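You operate a simulated robot arm through the tools that you are given. There is no shell and no other tool. Be economical: measure what you need, move in short steps, check, and stop when the job is done.

Carry out the task below with a simulated two-armed robot. There is one attempt and no reset: what you move stays moved.

Task
Put three scoops of bolts into the orange pan.
Fine: from the bowl beside the orange bucket; pan and bowl stay; orange scoop, put it back in the top steel box; spill none, none in the orange bucket or another pan. Set down upright: orange scoop.

Only the result counts: the job must be done as asked and must still hold three seconds after the hand-in. Knocking over, shifting, dropping, spilling or breaking anything else fails it.

Robot
Two 7-joint arms with two-finger parallel grippers on one trunk, on a base that drives. Base frame: it is fixed to the floor where the robot stands at the start and does not move with it; the origin is under the middle of the robot, x ahead of it, y to its left, z up. Units: mm, degrees, N and s.
The left shoulder is at the start at [80, 131, 947], the right one opposite. With the tool pointing down near the work surface each hand reaches from about 320 to 560 mm from the robot's upright axis, wherever it stands, measured 20 degrees to its own side. Places, roughly: cream pan [1000, -4750, 750]; orange bucket (29x29x36 cm) [500, -400, 100]; red pan [1000, -5000, 750]; yellow pan [1500, -4750, 750]. Payload 1.57 kg a hand.
The tool frame of a hand sits at the grasp point between the pads (the TCP): z along the fingers, y along the line on which they close. The tips reach 30 mm beyond it. Largest opening 110 mm; finger width 24, thickness 12; the body of the gripper, 48 by 112 mm, starts 78 mm behind the TCP.
Orientation is that of the tool frame in the base frame, as a unit quaternion [x, y, z, w]. With the fingers straight down and closing along the base's y, the tool's x points along the base's -x, its y along +y and its z along -z.

Tools
- The arms move only by the tool drive_tool. It takes "left_increments", "right_increments" or both (then of equal length, played together; a hand with none holds still); each is a list of rows, each a list of 3 entries, a list of its own where there are three numbers: the shift along the base's x, y, z in mm, then the turn, a rotation vector about the base's x, y, z in degrees, then the opening, from 0 (shut) to 1 (fully open). In form: [[[x, y, z], [ax, ay, az], hand], ...]. A call has 1 to 10 rows; each row shifts and turns the commanded pose from where the row before left it. A row lasts 0.2 s, in which the tool goes at most 50 mm and 8.6 degrees; a call with a longer step from one row to the next is refused whole, and so is a gripper value outside its range. A pose out of reach is approached as far as the arm can. The call stops where the force on the tool passes 40 N (or 10 N more than at its start, if that is more) or the arm is blocked; 0.2 s more then pass. Each finger travels about 108 mm/s and halts on what it meets, pressing with about 32 N; the grip force reading is that of the motor and also rises with nothing between the fingers. The clock runs only during rows and for 0.2 s after the last one: add rows that do not move to give the fingers time. It gives the time, the measured TCP pose, the force on the tool (base axes), the opening and the grip force at its end, in the units of the frame above (readings bear some noise), with the torque about the TCP (base axes, N m) and any sound that the robot's microphone picked up.
- Cameras (640 x 400 px; columns grow to the right, rows downward): "scene" is now at [-71.8, -37.1, 1396.6]; the picture's right is [-0.46, -0.89, 0.00], its down [-0.68, 0.35, -0.65] and it looks along [0.57, -0.30, -0.76] (base axes); focal length 256 px, centre (320, 200). "left" rides on the left gripper at [70, -16, -141] in its tool frame; the picture's right is [0.23, 0.97, 0.00], its down [-0.86, 0.20, -0.48] and it looks along [-0.47, 0.11, 0.88] (tool axes); focal length 222 px, centre (320, 200). "right" rides on the right gripper at [70, 16, -141] in its tool frame; the picture's right is [-0.23, 0.97, 0.00], its down [-0.86, -0.20, -0.48] and it looks along [-0.47, -0.11, 0.88] (tool axes); focal length 222 px, centre (320, 200). There is no depth. A picture from a camera that has moved, and an enlarged one, comes with that camera's place and axes in the base frame and with its lens.
- capture(camera): a new picture of that camera. No time passes.
- steer(legs): drives the robot by 1 to 6 legs, each [ahead, left, turn to the left] in mm, mm and degrees, along the robot's own axes; the way and the turn of a leg run together, so that a leg with both is an arc; at most 1500 mm and 180 degrees a leg. The arms and the cameras ride along, it lands a little off, and it stops where it bumps. It gives what a move gives.
- aim_head(pan, tilt): turns the head with the scene camera to pan (to the left, within 109 degrees either way) and tilt (down, from -29 to 69), counted from straight ahead of the robot. It gives what a move gives.
- zoom(camera, box): a new picture of the part [left, top, right, bottom] of that camera's present view, enlarged. No time passes.
- sign_off(): hands the job in; it is judged then, once.

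Go step by step. Nothing tells you exact positions but the pictures and the camera data: compare them with the known pose of the tool, close in by small moves and look again before you grip or let go. The budget is 120 turns and 88 pictures, counting those below and the enlarged ones. Unless the task says otherwise, let go and move clear before handing in, and close with one line.

The tools are called after "Emit:" as a command line: name --argument value ..., lists and objects as JSON in quotes. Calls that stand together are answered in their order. drive_tool: Moves the arms, as the interface text tells. Its arguments: {"type":"object","properties":{"left_increments":{"type":"array","items":{"type":"array"}},"right_increments":{"type":"array","items":{"type":"array"}}},"required":[]} The other tools are called the same way: steer (legs) drives the base; aim_head (pan, tilt) turns the head that bears the scene camera; capture (camera) takes a picture; zoom (camera, box) takes an enlarged picture of a part of a camera's view; sign_off () hands the job in.

At the start:

```text
clock: 0.0
left_tool_pos: [510.7, -41.8, 784.5]
left_ee_rot: [0.0, 1.0, 0.0, 0.0]
left_ft_force: [0.1, -0.9, -0.1]
left_ft_torque: [-0.03, -0.03, -0.04]
left_opening: 110.3
left_finger_force: 0.1
right_tool_pos: [446.8, -436.3, 828.4]
right_ee_rot: [0.0, 1.0, 0.0, 0.0]
right_ft_force: [-0.7, -0.2, 0.2]
right_ft_torque: [-0.03, -0.01, -0.01]
right_opening: 110.1
right_finger_force: 0.1
robot x, y, heading: [0.5, 1.1, 0.2]
head pan, tilt: [-27.4, 49.8]
```

scene: 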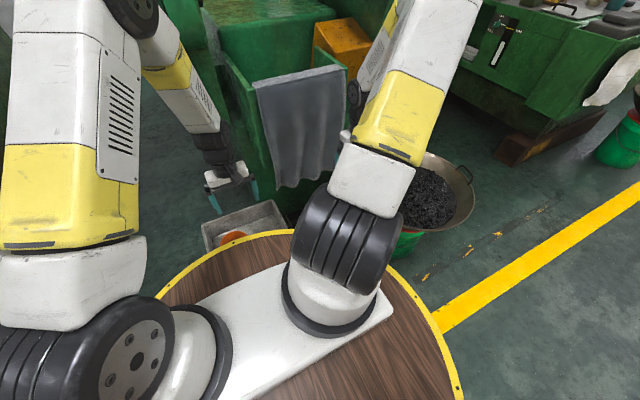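
right: 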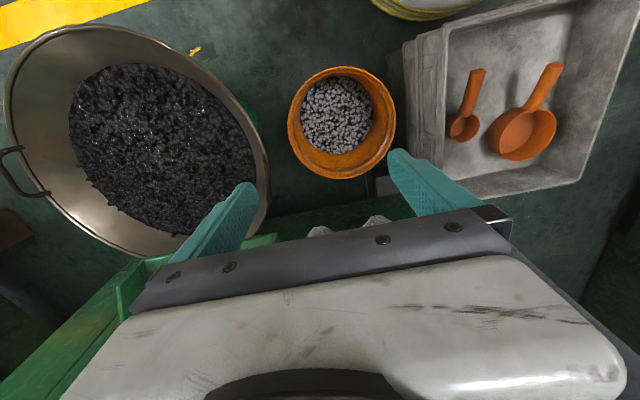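
left: 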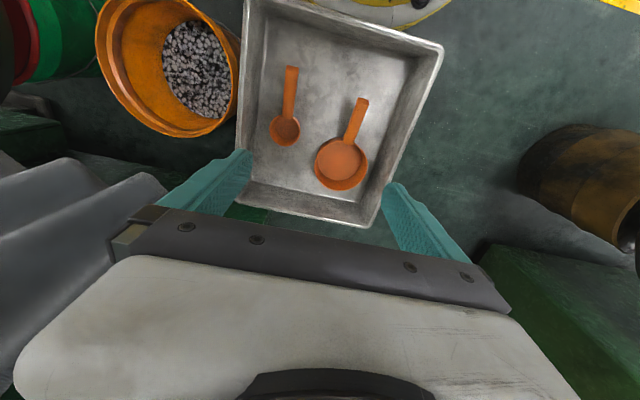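

I see a bowl of dark bits, an orange bucket of grey bits and a steel box with two orange scoops. I'll look closer at each before moving.

Emit:
zoom --camera "right" --box '[380, 0, 640, 200]'

Emit:
zoom --camera "right" --box '[0, 0, 400, 250]'

Emit:
zoom --camera "left" --box '[80, 0, 460, 240]'

Emit:
aim_head --pan -80 --tilt 25

```text
2.00 times, centred on (510, 100) of right
camera zoom: at [376.3, -419.5, 969.4], right [0.23, 0.97, 0.0], down [0.86, -0.2, 0.48], along [0.47, -0.11, -0.88], focal length 444 px, centre (-60, 400)
```

zoom: 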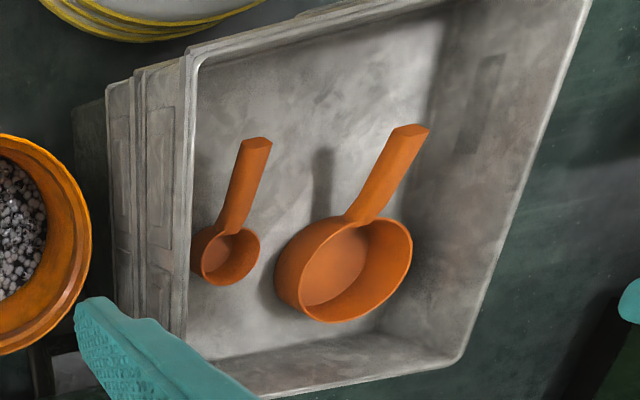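

```text
1.60 times, centred on (200, 125) of right
camera zoom: at [376.3, -419.5, 969.4], right [0.23, 0.97, 0.0], down [0.86, -0.2, 0.48], along [0.47, -0.11, -0.88], focal length 355 px, centre (512, 320)
```

zoom: 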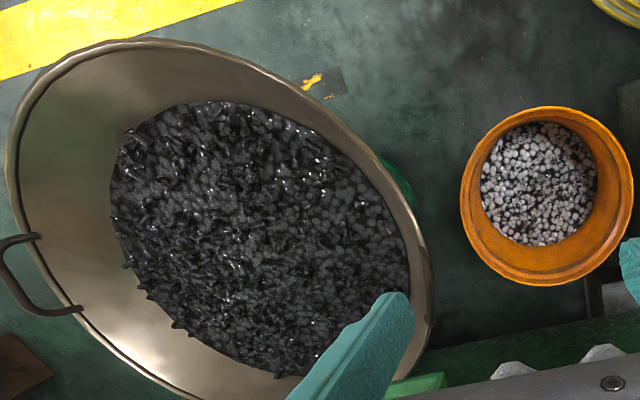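

```text
1.67 times, centred on (270, 120) of left
camera zoom: at [440.3, -59.0, 926.7], right [-0.23, 0.97, 0.0], down [0.86, 0.2, 0.48], along [0.47, 0.11, -0.88], focal length 370 px, centre (403, 333)
```

zoom: 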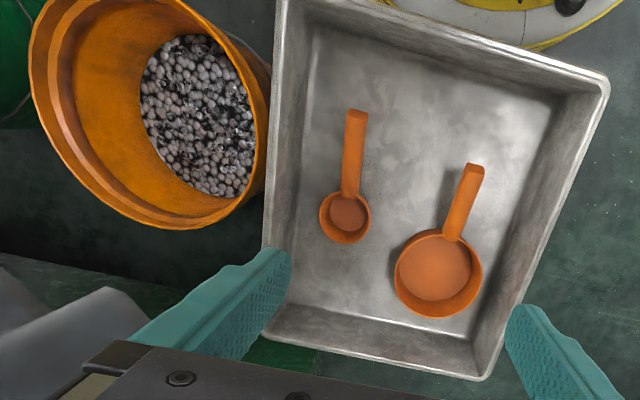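

```text
clock: 1.2
left_tool_pos: [509.6, -41.9, 783.2]
left_ee_rot: [0.0, 1.0, -0.001, 0.0]
left_ft_force: [0.2, 0.1, 0.1]
left_ft_torque: [0.03, -0.02, -0.01]
left_opening: 109.8
left_finger_force: 0.1
right_tool_pos: [445.9, -435.8, 827.8]
right_ee_rot: [-0.001, 1.0, -0.001, 0.0]
right_ft_force: [0.0, -0.2, 0.5]
right_ft_torque: [0.03, 0.03, -0.04]
right_opening: 110.1
right_finger_force: 0.0
robot x, y, heading: [2.1, -3.7, 0.0]
head pan, tilt: [-80.0, 25.0]
```

Head turned right; I'll look for the pans.

Emit:
capture --camera "scene"

Emit:
zoom --camera "scene" --box '[200, 0, 440, 150]'

```text
81 pictures are left
camera scene: at [-124.2, -92.4, 1433.8], right [-0.98, -0.17, 0.0], down [-0.07, 0.42, -0.91], along [0.16, -0.89, -0.42], focal length 256 px, centre (320, 200)
```

scene: 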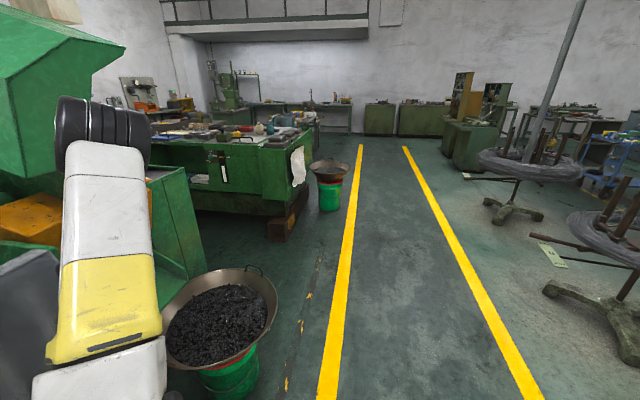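

```text
2.67 times, centred on (320, 75) of scene
camera zoom: at [-124.2, -92.4, 1433.8], right [-0.98, -0.17, 0.0], down [-0.07, 0.42, -0.91], along [0.16, -0.89, -0.42], focal length 682 px, centre (320, 533)
```

zoom: 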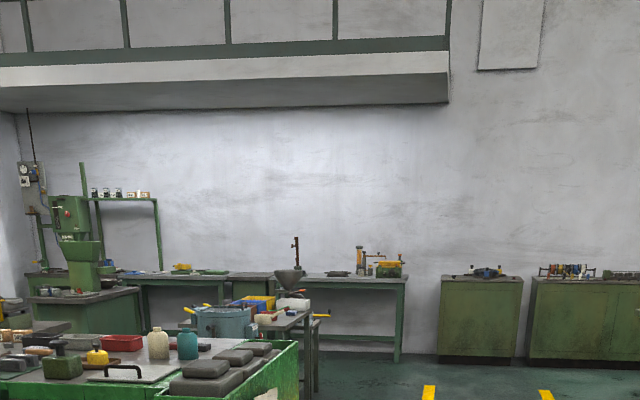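

The pans seem to be on the table at about y = -4800. I'll zoom there.

Emit:
zoom --camera "scene" --box '[256, 95, 336, 145]'

Emit:
zoom --camera "scene" --box '[140, 90, 300, 190]'

```text
8.00 times, centred on (296, 120) of scene
camera zoom: at [-124.2, -92.4, 1433.8], right [-0.98, -0.17, 0.0], down [-0.07, 0.42, -0.91], along [0.16, -0.89, -0.42], focal length 2046 px, centre (512, 840)
```

zoom: 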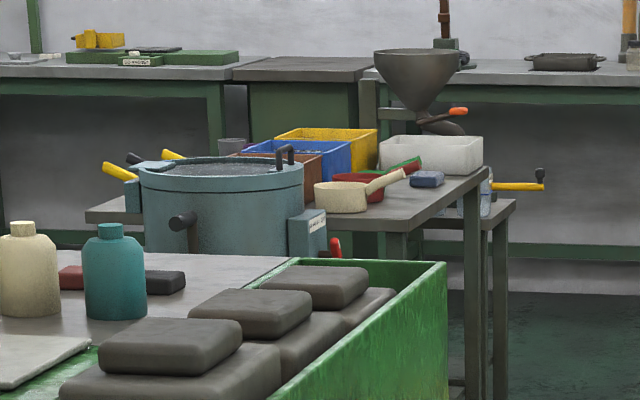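

```text
4.00 times, centred on (220, 140) of scene
camera zoom: at [-124.2, -92.4, 1433.8], right [-0.98, -0.17, 0.0], down [-0.07, 0.42, -0.91], along [0.16, -0.89, -0.42], focal length 1023 px, centre (720, 440)
```

zoom: 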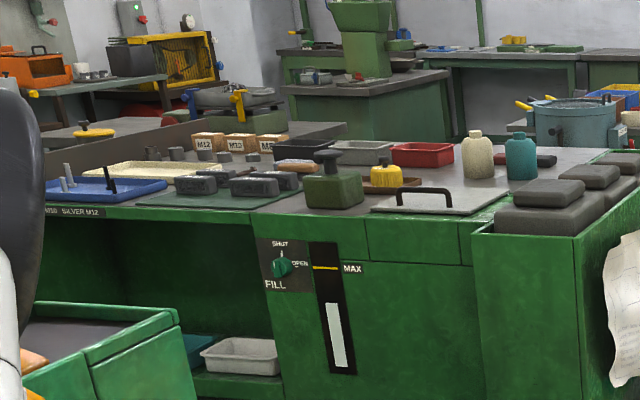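

The large orange vessel has the same diameter as the cream pan, about 122 mm. So I take it as the orange pan at about (603, 30), with the scoop the smaller one at about (558, -109), handle toward me, z about 420–458. I'll move the left arm aside and bring the right hand near the scoop, pitched forward.

Emit:
drive_tool --left_increments '[[[-5, 45, 10], [0, 0, 0], 1], [[-5, 45, 10], [0, 0, 0], 1], [[-5, 45, 10], [0, 0, 0], 1], [[-5, 45, 10], [0, 0, 0], 1], [[-5, 45, 10], [0, 0, 0], 1], [[0, 0, 0], [0, 0, 0], 1], [[0, 0, 0], [0, 0, 0], 1], [[0, 0, 0], [0, 0, 0], 1], [[0, 0, 0], [0, 0, 0], 1]]' --right_increments '[[[-8, 36, 0], [0, 0, 0], 0.5], [[-8, 36, 0], [0, 0, 0], 0.5], [[-8, 36, 0], [0, 0, 0], 0.5], [[-8, 36, -20], [0, 0, 0], 0.5], [[-8, 36, -20], [0, -7, 0], 0.5], [[-8, 36, -20], [0, -7, 0], 0.5], [[0, 36, -30], [0, -7, 0], 0.5], [[0, 36, -30], [0, -7, 0], 0.5], [[0, 37, -30], [0, -7, 0], 0.5]]'

Emit:
capture --camera "right"

```text
clock: 3.4
left_tool_pos: [484.7, 182.2, 831.0]
left_ee_rot: [0.002, 1.0, 0.002, -0.002]
left_ft_force: [0.2, 0.3, -0.6]
left_ft_torque: [0.02, 0.04, -0.01]
left_opening: 110.0
left_finger_force: 0.2
right_tool_pos: [453.3, -135.4, 676.6]
right_ee_rot: [0.01, 0.943, -0.016, 0.332]
right_ft_force: [0.0, -0.1, 0.0]
right_ft_torque: [-0.01, 0.01, 0.02]
right_opening: 54.9
right_finger_force: 0.0
right hand out of reach, approached as far as the arm can: row 6, 7
robot x, y, heading: [-2.6, 0.8, 0.0]
head pan, tilt: [-80.0, 25.0]
stopped in row 9 (right hand): the arm was blocked; the commanded pose is now the measured one
```

```text
77 pictures are left
camera right: at [311.4, -113.5, 742.4], right [0.21, 0.97, 0.12], down [0.36, -0.19, 0.91], along [0.91, -0.14, -0.39], focal length 222 px, centre (320, 200)
```

right: 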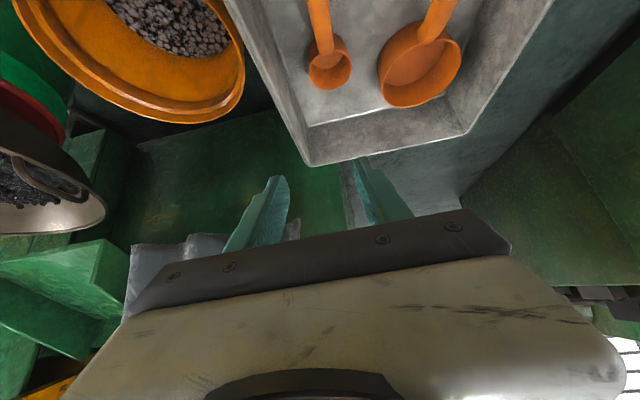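

The right arm got blocked because the pitched hand is too near the trunk. I'll back the base up to make room.

Emit:
steer --legs '[[-130, 0, 0]]'

Emit:
aim_head --pan -15 --tilt 50

Emit:
capture --camera "scene"

```text
clock: 4.7
left_tool_pos: [356.7, 181.2, 830.5]
left_ee_rot: [0.001, 1.0, 0.001, -0.001]
left_ft_force: [-0.2, 0.3, -0.3]
left_ft_torque: [0.0, -0.03, 0.01]
left_opening: 110.0
left_finger_force: 0.1
right_tool_pos: [325.2, -135.2, 676.7]
right_ee_rot: [0.009, 0.943, -0.017, 0.331]
right_ft_force: [0.2, -0.1, 0.2]
right_ft_torque: [0.03, -0.01, 0.0]
right_opening: 54.8
right_finger_force: 0.0
robot x, y, heading: [-125.4, 2.6, 0.1]
head pan, tilt: [-80.0, 25.0]
```

```text
clock: 6.0
left_tool_pos: [355.6, 181.8, 830.9]
left_ee_rot: [0.001, 1.0, 0.001, 0.0]
left_ft_force: [-0.2, 0.0, -0.2]
left_ft_torque: [0.01, -0.01, 0.01]
left_opening: 110.1
left_finger_force: 0.1
right_tool_pos: [327.3, -134.9, 676.7]
right_ee_rot: [0.009, 0.943, -0.018, 0.333]
right_ft_force: [-0.7, -0.9, 0.1]
right_ft_torque: [0.01, 0.02, -0.01]
right_opening: 55.0
right_finger_force: 0.1
robot x, y, heading: [-128.9, -1.8, 0.0]
head pan, tilt: [-15.0, 50.0]
```

```text
76 pictures are left
camera scene: at [-192.4, -22.8, 1396.4], right [-0.26, -0.97, 0.0], down [-0.74, 0.2, -0.64], along [0.62, -0.17, -0.77], focal length 256 px, centre (320, 200)
```

scene: 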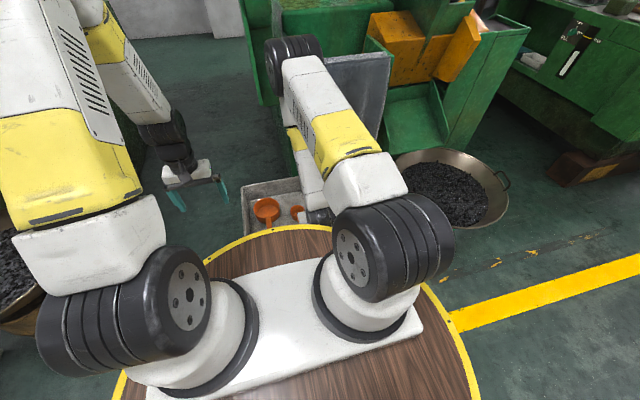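

Clear view now. Next I'll move the right hand to just above the scoop's handle and look.

Emit:
drive_tool --right_increments '[[[28, 5, 0], [0.4, 0, 0.4], 0.5], [[28, 5, -20], [0.4, 0, 0.4], 0.5], [[28, 5, -40], [0.4, 0, 0.4], 0.5], [[24, 5, -40], [0.4, 0, 0.4], 0.5], [[0, 3, -40], [0, 0, 0], 0.5]]'

Emit:
capture --camera "right"

Emit:
capture --camera "left"

```text
clock: 7.2
left_tool_pos: [354.4, 183.4, 832.1]
left_ee_rot: [0.001, 1.0, 0.0, 0.0]
left_ft_force: [-0.2, -0.5, 0.3]
left_ft_torque: [0.01, 0.0, 0.01]
left_opening: 110.1
left_finger_force: 0.1
right_tool_pos: [431.5, -112.8, 536.7]
right_ee_rot: [0.0, 0.943, 0.001, 0.333]
right_ft_force: [-0.2, -0.7, -0.3]
right_ft_torque: [0.02, 0.01, 0.0]
right_opening: 55.3
right_finger_force: 0.0
robot x, y, heading: [-127.9, -1.6, -0.1]
head pan, tilt: [-15.0, 50.0]
```

```text
75 pictures are left
camera right: at [286.9, -96.2, 602.4], right [0.18, 0.97, 0.14], down [0.36, -0.2, 0.91], along [0.91, -0.11, -0.39], focal length 222 px, centre (320, 200)
```

right: 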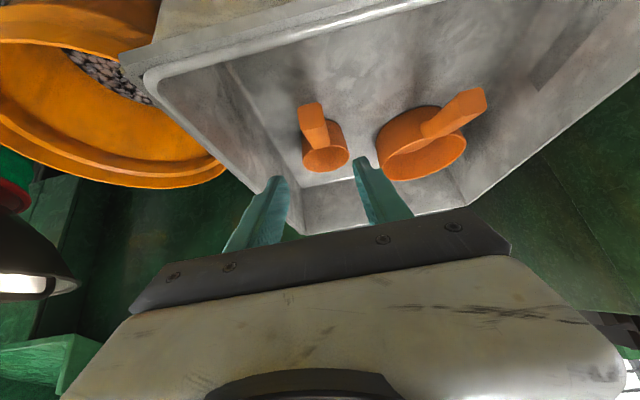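

```text
74 pictures are left
camera left: at [284.4, 167.0, 974.2], right [-0.23, 0.97, 0.0], down [0.86, 0.2, 0.48], along [0.47, 0.11, -0.88], focal length 222 px, centre (320, 200)
```

left: 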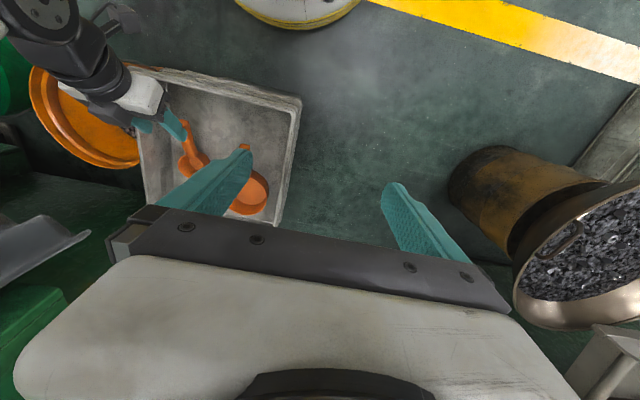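

The handle lies at y about -110, from x 434 to 520. I'll lower the open fingers around it.

Emit:
drive_tool --right_increments '[[[9, 1, -25], [0, 0, 0], 0.5], [[9, 1, -25], [0, 0, 0], 0.5], [[9, 1, -25], [0, 0, 0], 0.5]]'

Emit:
capture --camera "right"

Emit:
zoom --camera "left" --box '[80, 50, 320, 220]'

```text
clock: 8.0
left_tool_pos: [354.3, 182.5, 831.5]
left_ee_rot: [0.0, 1.0, 0.0, 0.001]
left_ft_force: [0.2, 0.9, -0.4]
left_ft_torque: [0.01, -0.03, -0.02]
left_opening: 109.9
left_finger_force: 0.0
right_tool_pos: [459.9, -108.1, 462.0]
right_ee_rot: [0.0, 0.943, 0.0, 0.333]
right_ft_force: [0.3, 0.8, 1.0]
right_ft_torque: [-0.03, 0.0, 0.0]
right_opening: 55.0
right_finger_force: 0.1
robot x, y, heading: [-132.0, 0.3, -0.2]
head pan, tilt: [-15.0, 50.0]
```

```text
73 pictures are left
camera right: at [315.8, -91.5, 527.1], right [0.18, 0.97, 0.14], down [0.37, -0.2, 0.91], along [0.91, -0.11, -0.39], focal length 222 px, centre (320, 200)
```

right: 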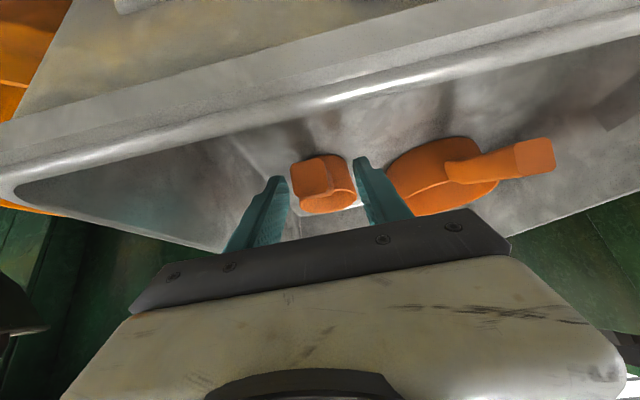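

```text
2.35 times, centred on (200, 135) of left
camera zoom: at [284.4, 167.0, 974.2], right [-0.23, 0.97, 0.0], down [0.86, 0.2, 0.48], along [0.47, 0.11, -0.88], focal length 523 px, centre (602, 353)
```

zoom: 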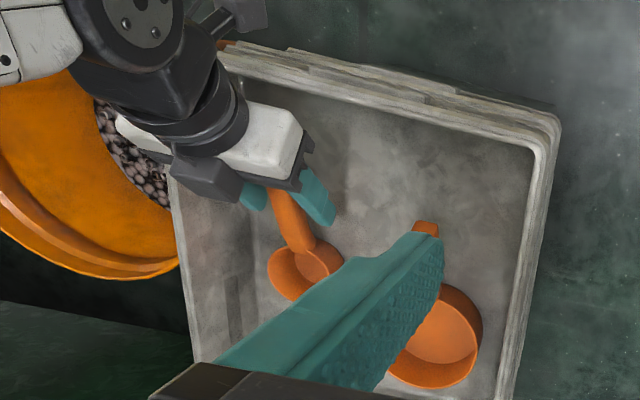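

The handle is between the fingers. I'll go down 8 mm and close.

Emit:
drive_tool --right_increments '[[[0, 0, -9], [0, 0, 0], 0.5], [[0, 0, 0], [0, 0, 0], 0.2], [[0, 0, 0], [0, 0, 0], 0], [[0, 0, 0], [0, 0, 0], 0], [[0, 0, 0], [0, 0, 0], 0]]'

Emit:
capture --camera "right"

```text
clock: 9.2
left_tool_pos: [353.5, 183.0, 832.5]
left_ee_rot: [0.001, 1.0, 0.0, 0.0]
left_ft_force: [0.6, -0.5, 0.2]
left_ft_torque: [0.01, -0.01, 0.0]
left_opening: 110.1
left_finger_force: 0.1
right_tool_pos: [459.7, -108.6, 452.6]
right_ee_rot: [0.0, 0.943, 0.0, 0.333]
right_ft_force: [0.0, 0.3, -0.2]
right_ft_torque: [-0.03, 0.02, -0.01]
right_opening: 23.3
right_finger_force: 32.2
robot x, y, heading: [-126.9, -2.0, 0.3]
head pan, tilt: [-15.0, 50.0]
```

```text
71 pictures are left
camera right: at [315.0, -92.1, 517.9], right [0.18, 0.97, 0.14], down [0.37, -0.2, 0.91], along [0.91, -0.11, -0.39], focal length 222 px, centre (320, 200)
```

right: 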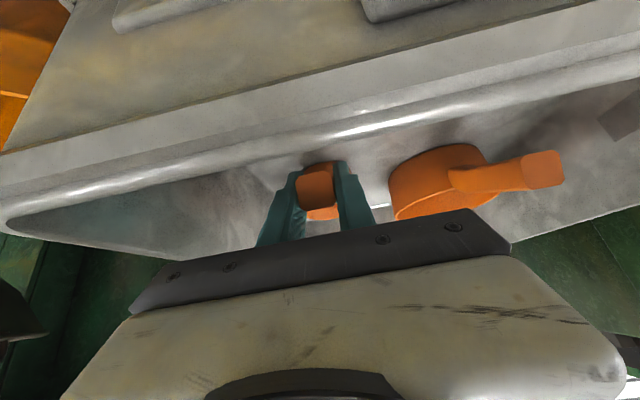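

Gripped (23 mm). I'll lift straight up, then rehearse the pouring motion high above with the empty scoop.

Emit:
drive_tool --right_increments '[[[0, 0, 10], [0, 0, 0], 0], [[0, 0, 30], [0, 0, 0], 0], [[0, 0, 45], [0, 0, 0], 0], [[0, 0, 45], [0, 0, 0], 0], [[0, 0, 45], [0, 0, 0], 0], [[0, 0, 45], [0, 0, 0], 0]]'

Emit:
capture --camera "right"

Emit:
capture --camera "left"

```text
clock: 10.6
left_tool_pos: [354.7, 184.4, 830.9]
left_ee_rot: [0.001, 1.0, 0.001, 0.0]
left_ft_force: [-0.2, 0.7, -0.4]
left_ft_torque: [0.0, 0.0, 0.03]
left_opening: 109.9
left_finger_force: 0.1
right_tool_pos: [455.8, -110.1, 675.3]
right_ee_rot: [0.0, 0.943, 0.001, 0.333]
right_ft_force: [0.1, 0.2, -1.6]
right_ft_torque: [0.0, 0.07, 0.0]
right_opening: 23.2
right_finger_force: 31.7
robot x, y, heading: [-124.9, 0.2, 0.1]
head pan, tilt: [-15.0, 50.0]
```

```text
70 pictures are left
camera right: at [313.5, -92.5, 739.9], right [0.18, 0.97, 0.14], down [0.37, -0.2, 0.91], along [0.91, -0.11, -0.39], focal length 222 px, centre (320, 200)
```

right: 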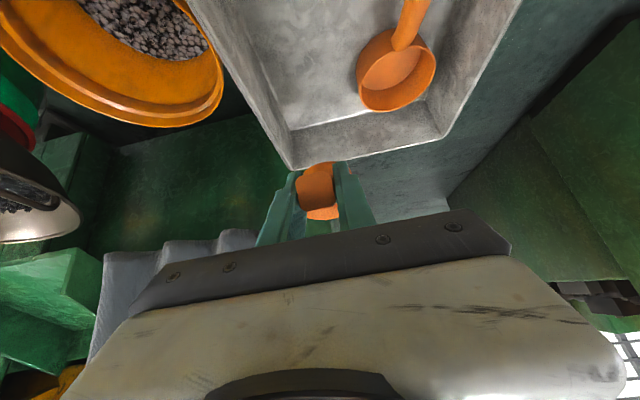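

```text
69 pictures are left
camera left: at [284.7, 167.0, 974.1], right [-0.23, 0.97, 0.0], down [0.86, 0.2, 0.48], along [0.47, 0.11, -0.88], focal length 222 px, centre (320, 200)
```

left: 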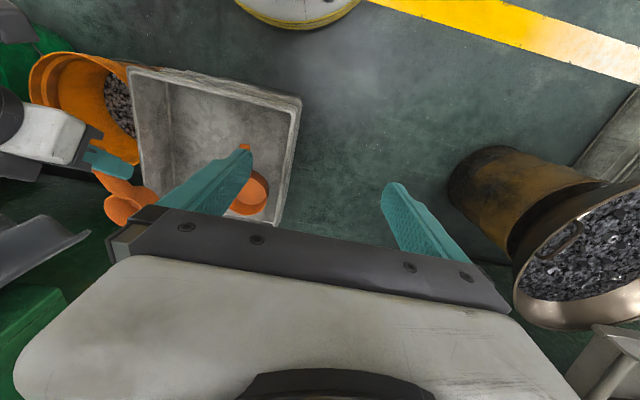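

Scoop lifted cleanly. Now the pour rehearsal (roll, then pitch) above the pan, empty.

Emit:
drive_tool --right_increments '[[[7, 15, 0], [8, 0, 0], 0], [[7, 15, 0], [8, 0, 0], 0], [[7, 15, 0], [8, 0, 0], 0], [[7, 15, 0], [8, 0, 0], 0], [[7, 15, 0], [8, 0, 0], 0], [[7, 15, 0], [8, 0, 0], 0], [[7, 15, 0], [8, 0, 0], 0], [[7, 15, 0], [8, 0, 0], 0], [[7, 15, 0], [8, 0, 0], 0], [[7, 15, 0], [8, 0, 0], 0]]'

Emit:
drive_tool --right_increments '[[[0, 0, 0], [7, 4, 0], 0], [[0, 0, 0], [7, 4, 0], 0], [[0, 0, 0], [7, 4, 0], 0], [[0, 0, 0], [7, 4, 0], 0], [[0, 0, 0], [7, 4, 0], 0], [[0, 0, 0], [7, 4, 0], 0], [[0, 0, 0], [0, 8, 0], 0], [[0, 0, 0], [0, 8, 0], 0]]'

Emit:
capture --camera "left"

Emit:
capture --camera "right"

```text
clock: 12.8
left_tool_pos: [354.6, 183.8, 831.8]
left_ee_rot: [0.001, 1.0, 0.0, 0.0]
left_ft_force: [0.0, -1.0, -0.2]
left_ft_torque: [0.04, -0.01, 0.0]
left_opening: 109.9
left_finger_force: 0.1
right_tool_pos: [530.6, 40.5, 673.4]
right_ee_rot: [0.214, 0.722, 0.607, 0.255]
right_ft_force: [0.2, -0.8, -1.3]
right_ft_torque: [-0.04, 0.12, 0.01]
right_opening: 23.3
right_finger_force: 32.0
robot x, y, heading: [-130.9, -2.1, -0.1]
head pan, tilt: [-15.0, 50.0]
```

```text
clock: 14.6
left_tool_pos: [356.2, 183.7, 832.6]
left_ee_rot: [0.001, 1.0, 0.0, 0.0]
left_ft_force: [-1.4, 0.2, -0.5]
left_ft_torque: [0.0, 0.03, 0.0]
left_opening: 109.9
left_finger_force: 0.0
right_tool_pos: [529.9, 41.4, 672.9]
right_ee_rot: [0.513, 0.492, 0.701, -0.061]
right_ft_force: [0.2, -0.6, -0.5]
right_ft_torque: [-0.08, 0.06, 0.01]
right_opening: 23.3
right_finger_force: 32.1
robot x, y, heading: [-128.8, -0.8, -0.0]
head pan, tilt: [-15.0, 50.0]
```

```text
68 pictures are left
camera left: at [284.5, 167.0, 974.2], right [-0.23, 0.97, 0.0], down [0.86, 0.2, 0.48], along [0.47, 0.11, -0.88], focal length 222 px, centre (320, 200)
```

left: 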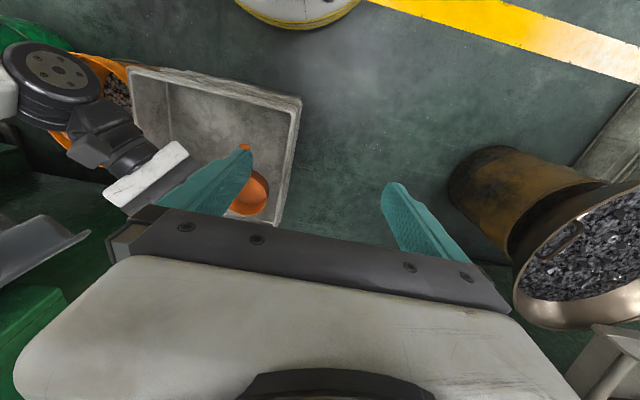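

```text
67 pictures are left
camera right: at [412.1, -43.8, 739.0], right [0.68, -0.59, 0.43], down [-0.03, -0.62, -0.79], along [0.73, 0.52, -0.44], focal length 222 px, centre (320, 200)
```

right: 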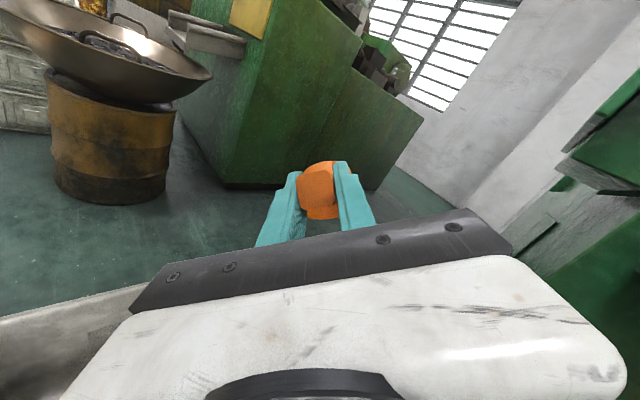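

The pour pose is reachable: tilt comes to 119°, with the cup about 84 mm ahead of and 44 mm left of the TCP. I'll undo it, then drive over to the bowl.

Emit:
drive_tool --right_increments '[[[0, 0, 0], [0, -8, 0], 0], [[0, 0, 0], [0, -8, 0], 0], [[0, 0, 0], [-7, -4, 0], 0], [[0, 0, 0], [-7, -4, 0], 0], [[0, 0, 0], [-7, -4, 0], 0], [[0, 0, 0], [-7, -4, 0], 0], [[0, 0, 0], [-7, -4, 0], 0], [[0, 0, 0], [-7, -4, 0], 0]]'

Emit:
drive_tool --right_increments '[[[-7, -15, 0], [-8, 0, 0], 0], [[-7, -15, 0], [-8, 0, 0], 0], [[-7, -15, 0], [-8, 0, 0], 0], [[-7, -15, 0], [-8, 0, 0], 0], [[-7, -15, 0], [-8, 0, 0], 0], [[-7, -15, 0], [-8, 0, 0], 0], [[-7, -15, 5], [-8, 0, 0], 0], [[-7, -15, 10], [-8, 0, 0], 0], [[-7, -15, 10], [-8, 0, 0], 0], [[-7, -15, 10], [-8, 0, 0], 0]]'

Emit:
steer --legs '[[-200, 0, 0], [0, -600, 0]]'

Emit:
capture --camera "right"

Emit:
aim_head --pan -10 --tilt 45

Emit:
capture --camera "scene"

```text
clock: 16.4
left_tool_pos: [354.5, 183.6, 832.2]
left_ee_rot: [0.001, 1.0, 0.0, 0.0]
left_ft_force: [-0.2, 0.0, 0.4]
left_ft_torque: [0.0, -0.02, 0.0]
left_opening: 109.9
left_finger_force: 0.0
right_tool_pos: [530.2, 41.5, 674.3]
right_ee_rot: [0.214, 0.723, 0.606, 0.255]
right_ft_force: [0.5, 0.1, -1.9]
right_ft_torque: [-0.07, 0.06, 0.01]
right_opening: 23.2
right_finger_force: 31.5
robot x, y, heading: [-130.2, 0.1, 0.0]
head pan, tilt: [-15.0, 50.0]
```

```text
clock: 18.6
left_tool_pos: [354.2, 183.5, 831.7]
left_ee_rot: [0.0, 1.0, 0.0, 0.0]
left_ft_force: [-0.6, -0.1, 0.6]
left_ft_torque: [0.03, -0.01, 0.01]
left_opening: 109.9
left_finger_force: 0.1
right_tool_pos: [458.8, -108.8, 709.5]
right_ee_rot: [0.0, 0.943, -0.001, 0.333]
right_ft_force: [0.3, -0.1, -1.1]
right_ft_torque: [0.0, 0.06, 0.07]
right_opening: 23.4
right_finger_force: 31.7
robot x, y, heading: [-127.8, -0.9, 0.0]
head pan, tilt: [-15.0, 50.0]
```

```text
clock: 23.2
left_tool_pos: [147.5, -424.7, 831.8]
left_ee_rot: [0.011, 1.0, 0.001, 0.0]
left_ft_force: [-0.4, -0.2, 0.6]
left_ft_torque: [0.0, 0.01, 0.01]
left_opening: 110.1
left_finger_force: 0.2
right_tool_pos: [244.4, -716.8, 709.6]
right_ee_rot: [0.009, 0.943, -0.004, 0.333]
right_ft_force: [-0.1, -0.3, -1.0]
right_ft_torque: [0.0, 0.11, 0.01]
right_opening: 23.1
right_finger_force: 32.3
robot x, y, heading: [-340.9, -599.2, -1.2]
head pan, tilt: [-15.0, 50.0]
```

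```text
66 pictures are left
camera right: at [102.1, -697.7, 775.4], right [0.2, 0.97, 0.14], down [0.36, -0.21, 0.91], along [0.91, -0.13, -0.39], focal length 222 px, centre (320, 200)
```

right: 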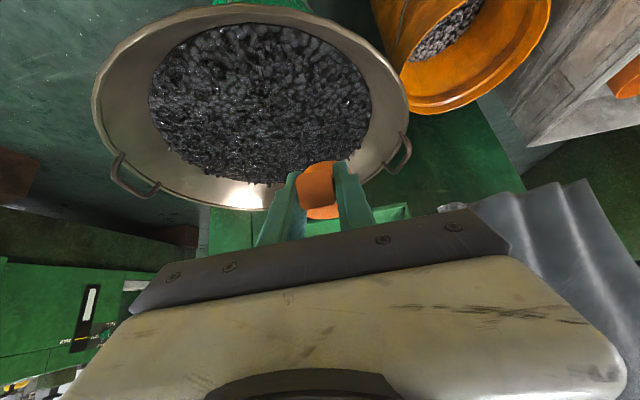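

```text
clock: 23.9
left_tool_pos: [147.8, -422.9, 831.1]
left_ee_rot: [0.011, 1.0, 0.0, 0.001]
left_ft_force: [-0.5, -0.1, -0.1]
left_ft_torque: [-0.03, 0.01, 0.01]
left_opening: 110.2
left_finger_force: 0.1
right_tool_pos: [245.9, -717.0, 710.3]
right_ee_rot: [0.01, 0.943, -0.003, 0.333]
right_ft_force: [0.5, 0.0, -1.2]
right_ft_torque: [0.04, 0.08, -0.04]
right_opening: 23.4
right_finger_force: 32.2
robot x, y, heading: [-339.9, -594.1, -1.2]
head pan, tilt: [-10.0, 45.0]
```

```text
65 pictures are left
camera scene: at [-399.4, -611.5, 1403.2], right [-0.2, -0.98, 0.0], down [-0.69, 0.14, -0.71], along [0.69, -0.14, -0.71], focal length 256 px, centre (320, 200)
```

scene: 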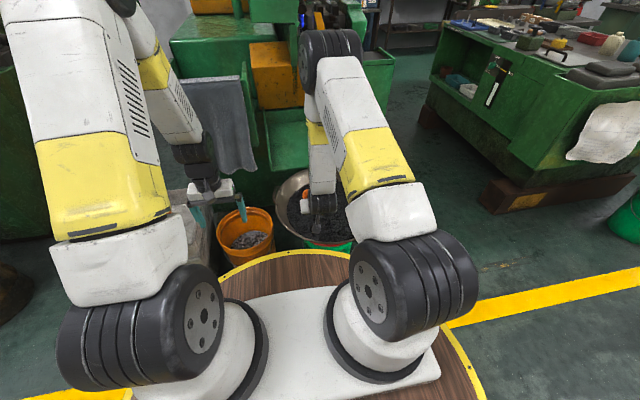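

The bowl's centre is near (410, -790), rim z about 540, bits' surface about 485. I'll move over the near part of the bits and dip the cup 45° to check the height.

Emit:
drive_tool --right_increments '[[[0, -12, 0], [0, 8, 0], 0], [[0, -12, -5], [0, 8, 0], 0], [[0, -12, -10], [0, 8, 0], 0], [[0, -12, -10], [0, 8, 0], 0], [[0, -12, -10], [0, 8, 0], 0], [[0, -8, -15], [0, 5, 0], 0]]'

Emit:
capture --camera "right"

Emit:
zoom --camera "scene" --box '[220, 140, 420, 265]'

```text
clock: 25.3
left_tool_pos: [147.5, -423.6, 832.2]
left_ee_rot: [0.01, 1.0, 0.0, 0.0]
left_ft_force: [-0.3, -0.2, 0.7]
left_ft_torque: [-0.03, -0.04, -0.04]
left_opening: 110.2
left_finger_force: 0.0
right_tool_pos: [244.3, -784.8, 661.7]
right_ee_rot: [0.007, 0.998, -0.007, -0.054]
right_ft_force: [0.4, -0.2, -1.1]
right_ft_torque: [-0.02, 0.01, 0.0]
right_opening: 23.2
right_finger_force: 32.0
robot x, y, heading: [-342.0, -600.4, -1.3]
head pan, tilt: [-10.0, 45.0]
```

```text
64 pictures are left
camera right: at [191.7, -765.9, 807.9], right [0.24, 0.97, -0.04], down [0.9, -0.21, 0.39], along [0.37, -0.13, -0.92], focal length 222 px, centre (320, 200)
```

right: 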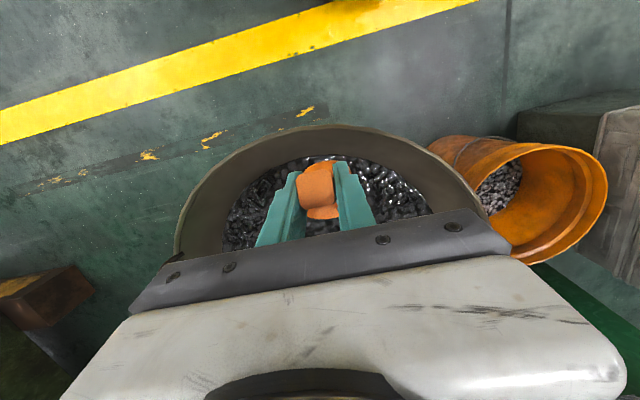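

```text
3.20 times, centred on (320, 202) of scene
camera zoom: at [-399.6, -611.4, 1403.2], right [-0.19, -0.98, 0.0], down [-0.69, 0.14, -0.71], along [0.69, -0.14, -0.71], focal length 818 px, centre (320, 192)
```

zoom: 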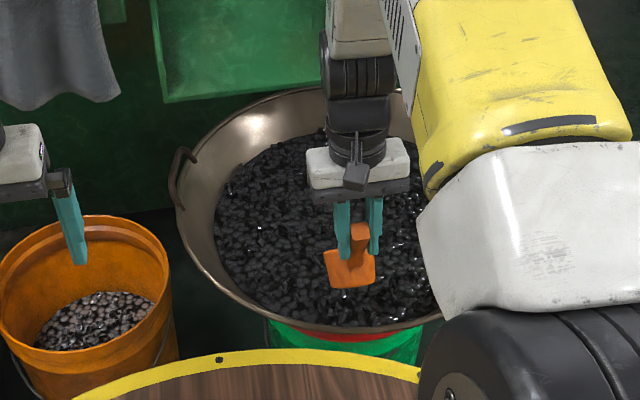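

The cup is dipped and over the near bits. I'll lower it into them in small steps, watching the force.

Emit:
drive_tool --right_increments '[[[10, 0, -20], [0, 0, 0], 0], [[10, 0, -20], [0, 0, 0], 0], [[5, 0, -15], [0, 0, 0], 0], [[5, 0, -12], [0, 0, 0], 0], [[5, 0, -12], [0, 0, 0], 0]]'

Emit:
zoom --camera "scene" --box '[260, 160, 380, 235]'

```text
clock: 26.5
left_tool_pos: [147.3, -423.7, 831.3]
left_ee_rot: [0.011, 1.0, 0.0, 0.0]
left_ft_force: [-0.4, 0.4, -0.7]
left_ft_torque: [-0.03, -0.03, 0.01]
left_opening: 110.1
left_finger_force: 0.0
right_tool_pos: [281.0, -785.4, 581.1]
right_ee_rot: [0.008, 0.998, -0.007, -0.054]
right_ft_force: [-0.1, 0.2, -1.4]
right_ft_torque: [0.01, 0.0, -0.04]
right_opening: 23.2
right_finger_force: 32.1
robot x, y, heading: [-341.7, -595.8, -1.1]
head pan, tilt: [-10.0, 45.0]
```

```text
5.33 times, centred on (320, 198) of scene
camera zoom: at [-399.4, -611.5, 1403.2], right [-0.19, -0.98, 0.0], down [-0.69, 0.14, -0.71], along [0.69, -0.14, -0.71], focal length 1364 px, centre (320, 213)
```

zoom: 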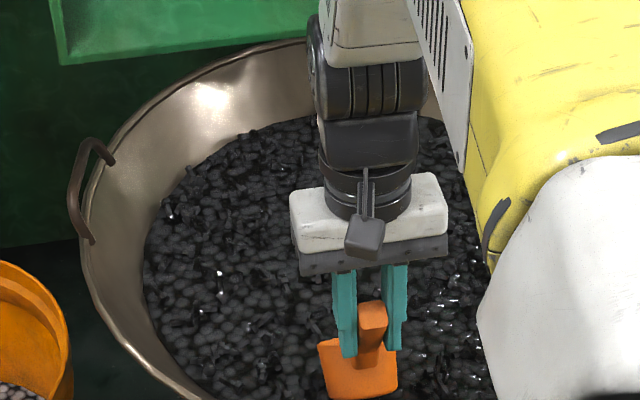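

No contact yet; the surface is lower than I thought. I'll continue down.

Emit:
drive_tool --right_increments '[[[5, 0, -10], [0, 0, 0], 0], [[5, 0, -10], [0, 0, 0], 0], [[5, 0, -10], [0, 0, 0], 0], [[5, 0, -10], [0, 0, 0], 0]]'

Emit:
zoom --camera "scene" --box '[260, 160, 380, 235]'

Emit:
capture --camera "right"

```text
clock: 27.5
left_tool_pos: [146.9, -423.9, 831.4]
left_ee_rot: [0.01, 1.0, 0.0, 0.0]
left_ft_force: [-0.1, -0.2, 1.4]
left_ft_torque: [-0.01, -0.01, -0.04]
left_opening: 110.2
left_finger_force: 0.1
right_tool_pos: [300.5, -783.7, 539.7]
right_ee_rot: [0.007, 0.999, -0.007, -0.054]
right_ft_force: [0.4, -1.1, -1.2]
right_ft_torque: [0.0, 0.06, 0.05]
right_opening: 23.2
right_finger_force: 32.4
robot x, y, heading: [-337.4, -594.8, -1.2]
head pan, tilt: [-10.0, 45.0]
```

```text
5.33 times, centred on (320, 198) of scene
camera zoom: at [-399.3, -611.5, 1403.2], right [-0.19, -0.98, 0.0], down [-0.69, 0.14, -0.71], along [0.69, -0.14, -0.71], focal length 1364 px, centre (320, 213)
```

zoom: 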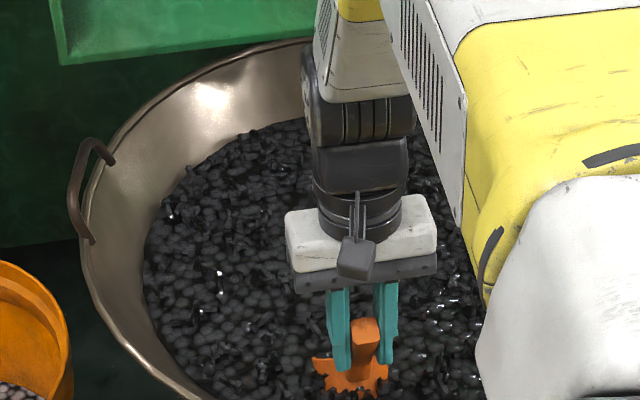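

```text
60 pictures are left
camera right: at [246.4, -765.0, 686.7], right [0.24, 0.97, -0.04], down [0.9, -0.21, 0.39], along [0.37, -0.13, -0.92], focal length 222 px, centre (320, 200)
```

right: 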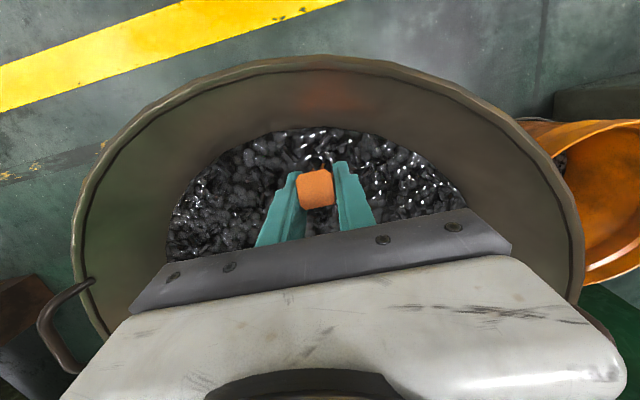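

The cup is half in, with hardly any resistance. I'll go a bit deeper, then push forward while levelling the cup.

Emit:
drive_tool --right_increments '[[[6, 0, -9], [0, 0, 0], 0], [[8, 0, -8], [0, 0, 0], 0], [[8, 0, -5], [0, -4, 0], 0], [[4, 0, -6], [0, -7, 0], 0], [[3, 0, -7], [0, -7, 0], 0], [[3, 0, -8], [0, -7, 0], 0], [[4, 0, -8], [0, -7, 0], 0], [[4, 0, -8], [0, -7, 0], 0], [[4, 0, -6], [0, -6, 0], 0]]'

Emit:
zoom --camera "scene" --box '[260, 160, 380, 235]'

```text
clock: 29.5
left_tool_pos: [147.5, -423.0, 831.9]
left_ee_rot: [0.011, 1.0, 0.0, 0.0]
left_ft_force: [0.0, -0.2, 0.1]
left_ft_torque: [-0.01, -0.04, 0.02]
left_opening: 110.1
left_finger_force: 0.1
right_tool_pos: [343.8, -785.4, 476.9]
right_ee_rot: [0.009, 0.942, -0.003, 0.334]
right_ft_force: [0.3, 0.1, -2.3]
right_ft_torque: [0.0, 0.2, -0.03]
right_opening: 23.2
right_finger_force: 32.4
robot x, y, heading: [-339.5, -597.2, -1.0]
head pan, tilt: [-10.0, 45.0]
```

```text
5.33 times, centred on (320, 198) of scene
camera zoom: at [-399.3, -611.5, 1403.2], right [-0.19, -0.98, 0.0], down [-0.69, 0.14, -0.71], along [0.69, -0.14, -0.71], focal length 1364 px, centre (320, 213)
```

zoom: 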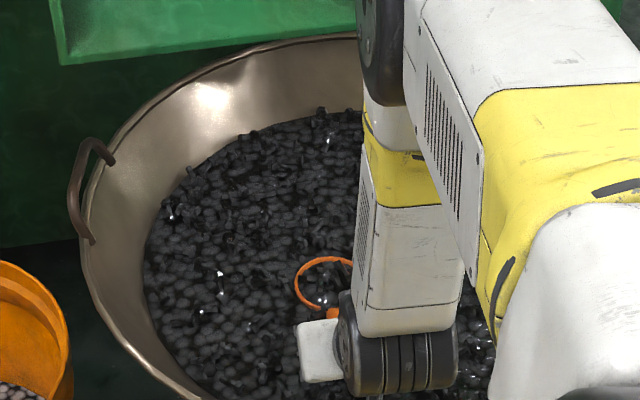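

The cup's rim is about at surface level with bits inside. I'll lift gently and check the fill.

Emit:
drive_tool --right_increments '[[[0, 0, 8], [0, 0, 0], 0], [[0, 0, 15], [0, 0, 0], 0], [[0, 0, 25], [0, 0, 0], 0], [[0, 0, 35], [0, 0, 0], 0], [[0, 0, 40], [0, 0, 0], 0], [[0, 0, 40], [0, 0, 0], 0], [[0, 0, 30], [0, 0, 0], 0], [[0, 0, 0], [0, 0, 0], 0]]'

Emit:
zoom --camera "scene" --box '[260, 140, 380, 215]'

Emit:
capture --camera "left"

```text
clock: 31.3
left_tool_pos: [147.1, -424.1, 833.0]
left_ee_rot: [0.01, 1.0, 0.001, 0.0]
left_ft_force: [-0.9, -0.1, 1.0]
left_ft_torque: [-0.01, -0.01, 0.04]
left_opening: 109.9
left_finger_force: 0.0
right_tool_pos: [341.4, -785.7, 670.8]
right_ee_rot: [0.01, 0.943, -0.003, 0.332]
right_ft_force: [0.0, 1.1, -2.1]
right_ft_torque: [-0.01, 0.15, -0.03]
right_opening: 23.3
right_finger_force: 32.5
robot x, y, heading: [-337.0, -594.9, -0.9]
head pan, tilt: [-10.0, 45.0]
```

```text
5.33 times, centred on (320, 178) of scene
camera zoom: at [-399.2, -611.6, 1403.2], right [-0.19, -0.98, 0.0], down [-0.69, 0.14, -0.71], along [0.69, -0.14, -0.71], focal length 1364 px, centre (320, 320)
```

zoom: 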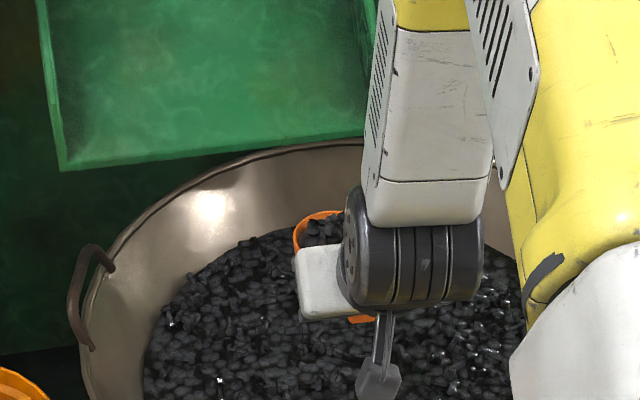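

```text
57 pictures are left
camera left: at [77.3, -438.5, 974.2], right [-0.21, 0.98, 0.0], down [0.86, 0.18, 0.48], along [0.47, 0.1, -0.88], focal length 222 px, centre (320, 200)
```

left: 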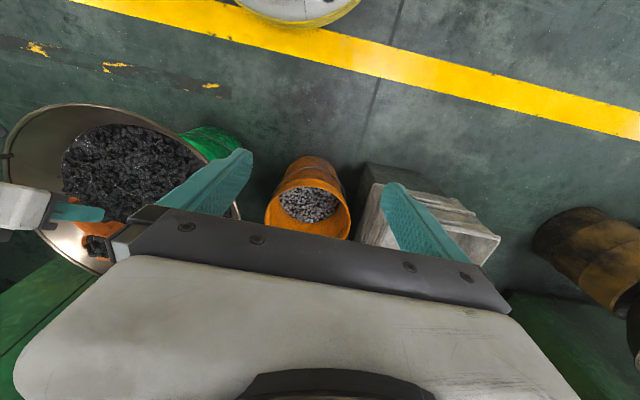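

The scoop carries about 1 N. I'll zoom in with the left camera to judge the fill.

Emit:
zoom --camera "left" --box '[60, 205, 140, 255]'

```text
8.00 times, centred on (100, 230) of left
camera zoom: at [77.3, -438.5, 974.2], right [-0.21, 0.98, 0.0], down [0.86, 0.18, 0.48], along [0.47, 0.1, -0.88], focal length 1777 px, centre (2080, -40)
```

zoom: 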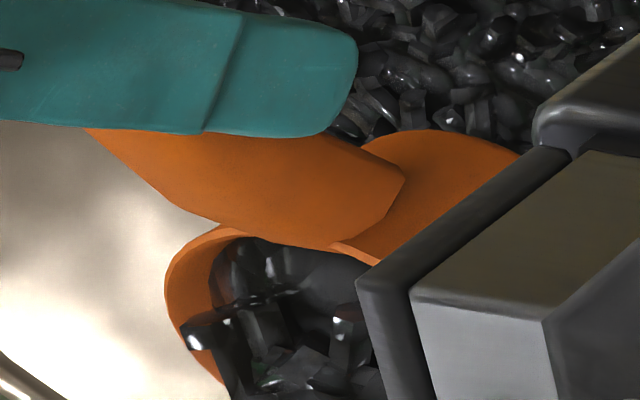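

Well filled, but one bit pokes over the rim. I'll shake it here over the bowl so that nothing loose drops in transit.

Emit:
drive_tool --right_increments '[[[0, 0, 0], [6, 0, 0], 0], [[0, 0, 0], [-6, 0, 0], 0], [[0, 0, 0], [-6, 0, 0], 0], [[0, 0, 0], [6, 0, 0], 0], [[0, 20, 0], [0, 0, 0], 0], [[0, -20, 0], [0, 0, 0], 0], [[15, 0, 15], [0, 0, 0], 0], [[-15, 0, -15], [0, 0, 0], 0], [[0, 0, 0], [0, 0, 0], 0]]'

Emit:
zoom --camera "left" --box '[60, 205, 140, 255]'

```text
clock: 33.3
left_tool_pos: [146.2, -422.9, 831.5]
left_ee_rot: [0.01, 1.0, -0.001, 0.0]
left_ft_force: [0.4, 0.7, 0.6]
left_ft_torque: [-0.02, 0.01, -0.02]
left_opening: 110.1
left_finger_force: 0.1
right_tool_pos: [344.5, -784.8, 666.1]
right_ee_rot: [0.009, 0.943, -0.003, 0.333]
right_ft_force: [-0.3, 0.3, -2.1]
right_ft_torque: [0.01, 0.18, -0.01]
right_opening: 23.3
right_finger_force: 32.3
robot x, y, heading: [-334.5, -594.5, -1.4]
head pan, tilt: [-10.0, 45.0]
```

```text
8.00 times, centred on (100, 230) of left
camera zoom: at [77.3, -438.5, 974.2], right [-0.21, 0.98, 0.0], down [0.86, 0.18, 0.48], along [0.47, 0.1, -0.88], focal length 1777 px, centre (2080, -40)
```

zoom: 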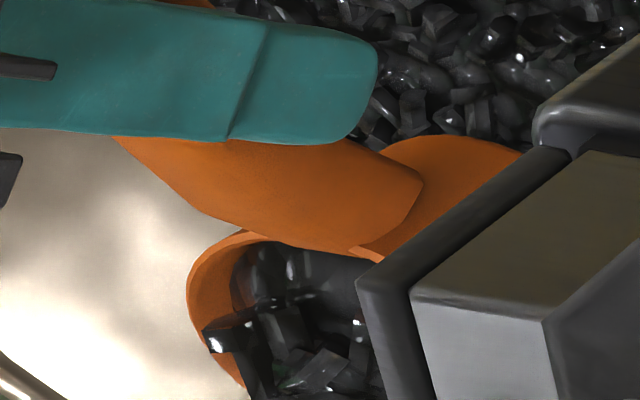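

The load is stable. I'll draw the arm in a bit and drive back to the box.

Emit:
drive_tool --right_increments '[[[-15, 5, 5], [0, 0, 0], 0], [[-20, 10, 10], [0, 0, 0], 0], [[-20, 10, 10], [0, 0, 0], 0], [[-15, 10, 5], [0, 0, 0], 0], [[-5, 0, 0], [0, 0, 0], 0]]'

Emit:
steer --legs '[[0, 595, 1.2], [200, 0, 0]]'

Emit:
capture --camera "left"

Emit:
capture --camera "right"

```text
clock: 34.5
left_tool_pos: [147.3, -423.9, 832.0]
left_ee_rot: [0.01, 1.0, -0.001, 0.0]
left_ft_force: [0.7, 0.9, 0.6]
left_ft_torque: [0.02, 0.0, -0.02]
left_opening: 110.2
left_finger_force: 0.0
right_tool_pos: [268.4, -750.1, 700.3]
right_ee_rot: [0.01, 0.943, -0.004, 0.333]
right_ft_force: [0.4, 0.1, -1.6]
right_ft_torque: [0.01, 0.14, -0.01]
right_opening: 23.3
right_finger_force: 31.9
robot x, y, heading: [-337.8, -595.0, -1.2]
head pan, tilt: [-10.0, 45.0]
```

```text
clock: 39.0
left_tool_pos: [345.9, 172.3, 831.1]
left_ee_rot: [0.002, 1.0, 0.0, 0.0]
left_ft_force: [0.0, 0.2, -0.1]
left_ft_torque: [-0.04, -0.01, 0.02]
left_opening: 110.1
left_finger_force: 0.0
right_tool_pos: [472.0, -152.8, 699.4]
right_ee_rot: [0.002, 0.943, -0.001, 0.333]
right_ft_force: [0.2, -0.4, -1.7]
right_ft_torque: [0.0, 0.16, 0.03]
right_opening: 23.4
right_finger_force: 32.5
robot x, y, heading: [-138.2, -7.8, -0.4]
head pan, tilt: [-10.0, 45.0]
```

```text
54 pictures are left
camera left: at [276.0, 156.8, 974.2], right [-0.22, 0.97, 0.0], down [0.86, 0.2, 0.48], along [0.47, 0.11, -0.88], focal length 222 px, centre (320, 200)
```

left: 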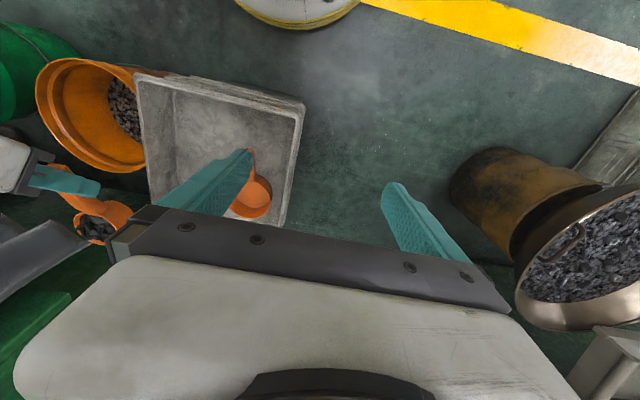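

```text
53 pictures are left
camera right: at [329.2, -135.5, 765.6], right [0.18, 0.97, 0.14], down [0.36, -0.2, 0.91], along [0.91, -0.11, -0.39], focal length 222 px, centre (320, 200)
```

right: 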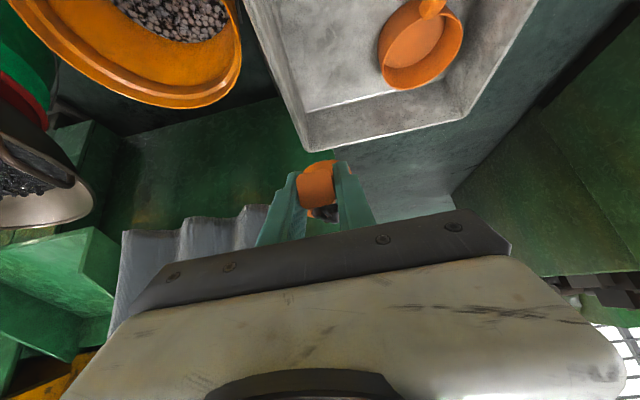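

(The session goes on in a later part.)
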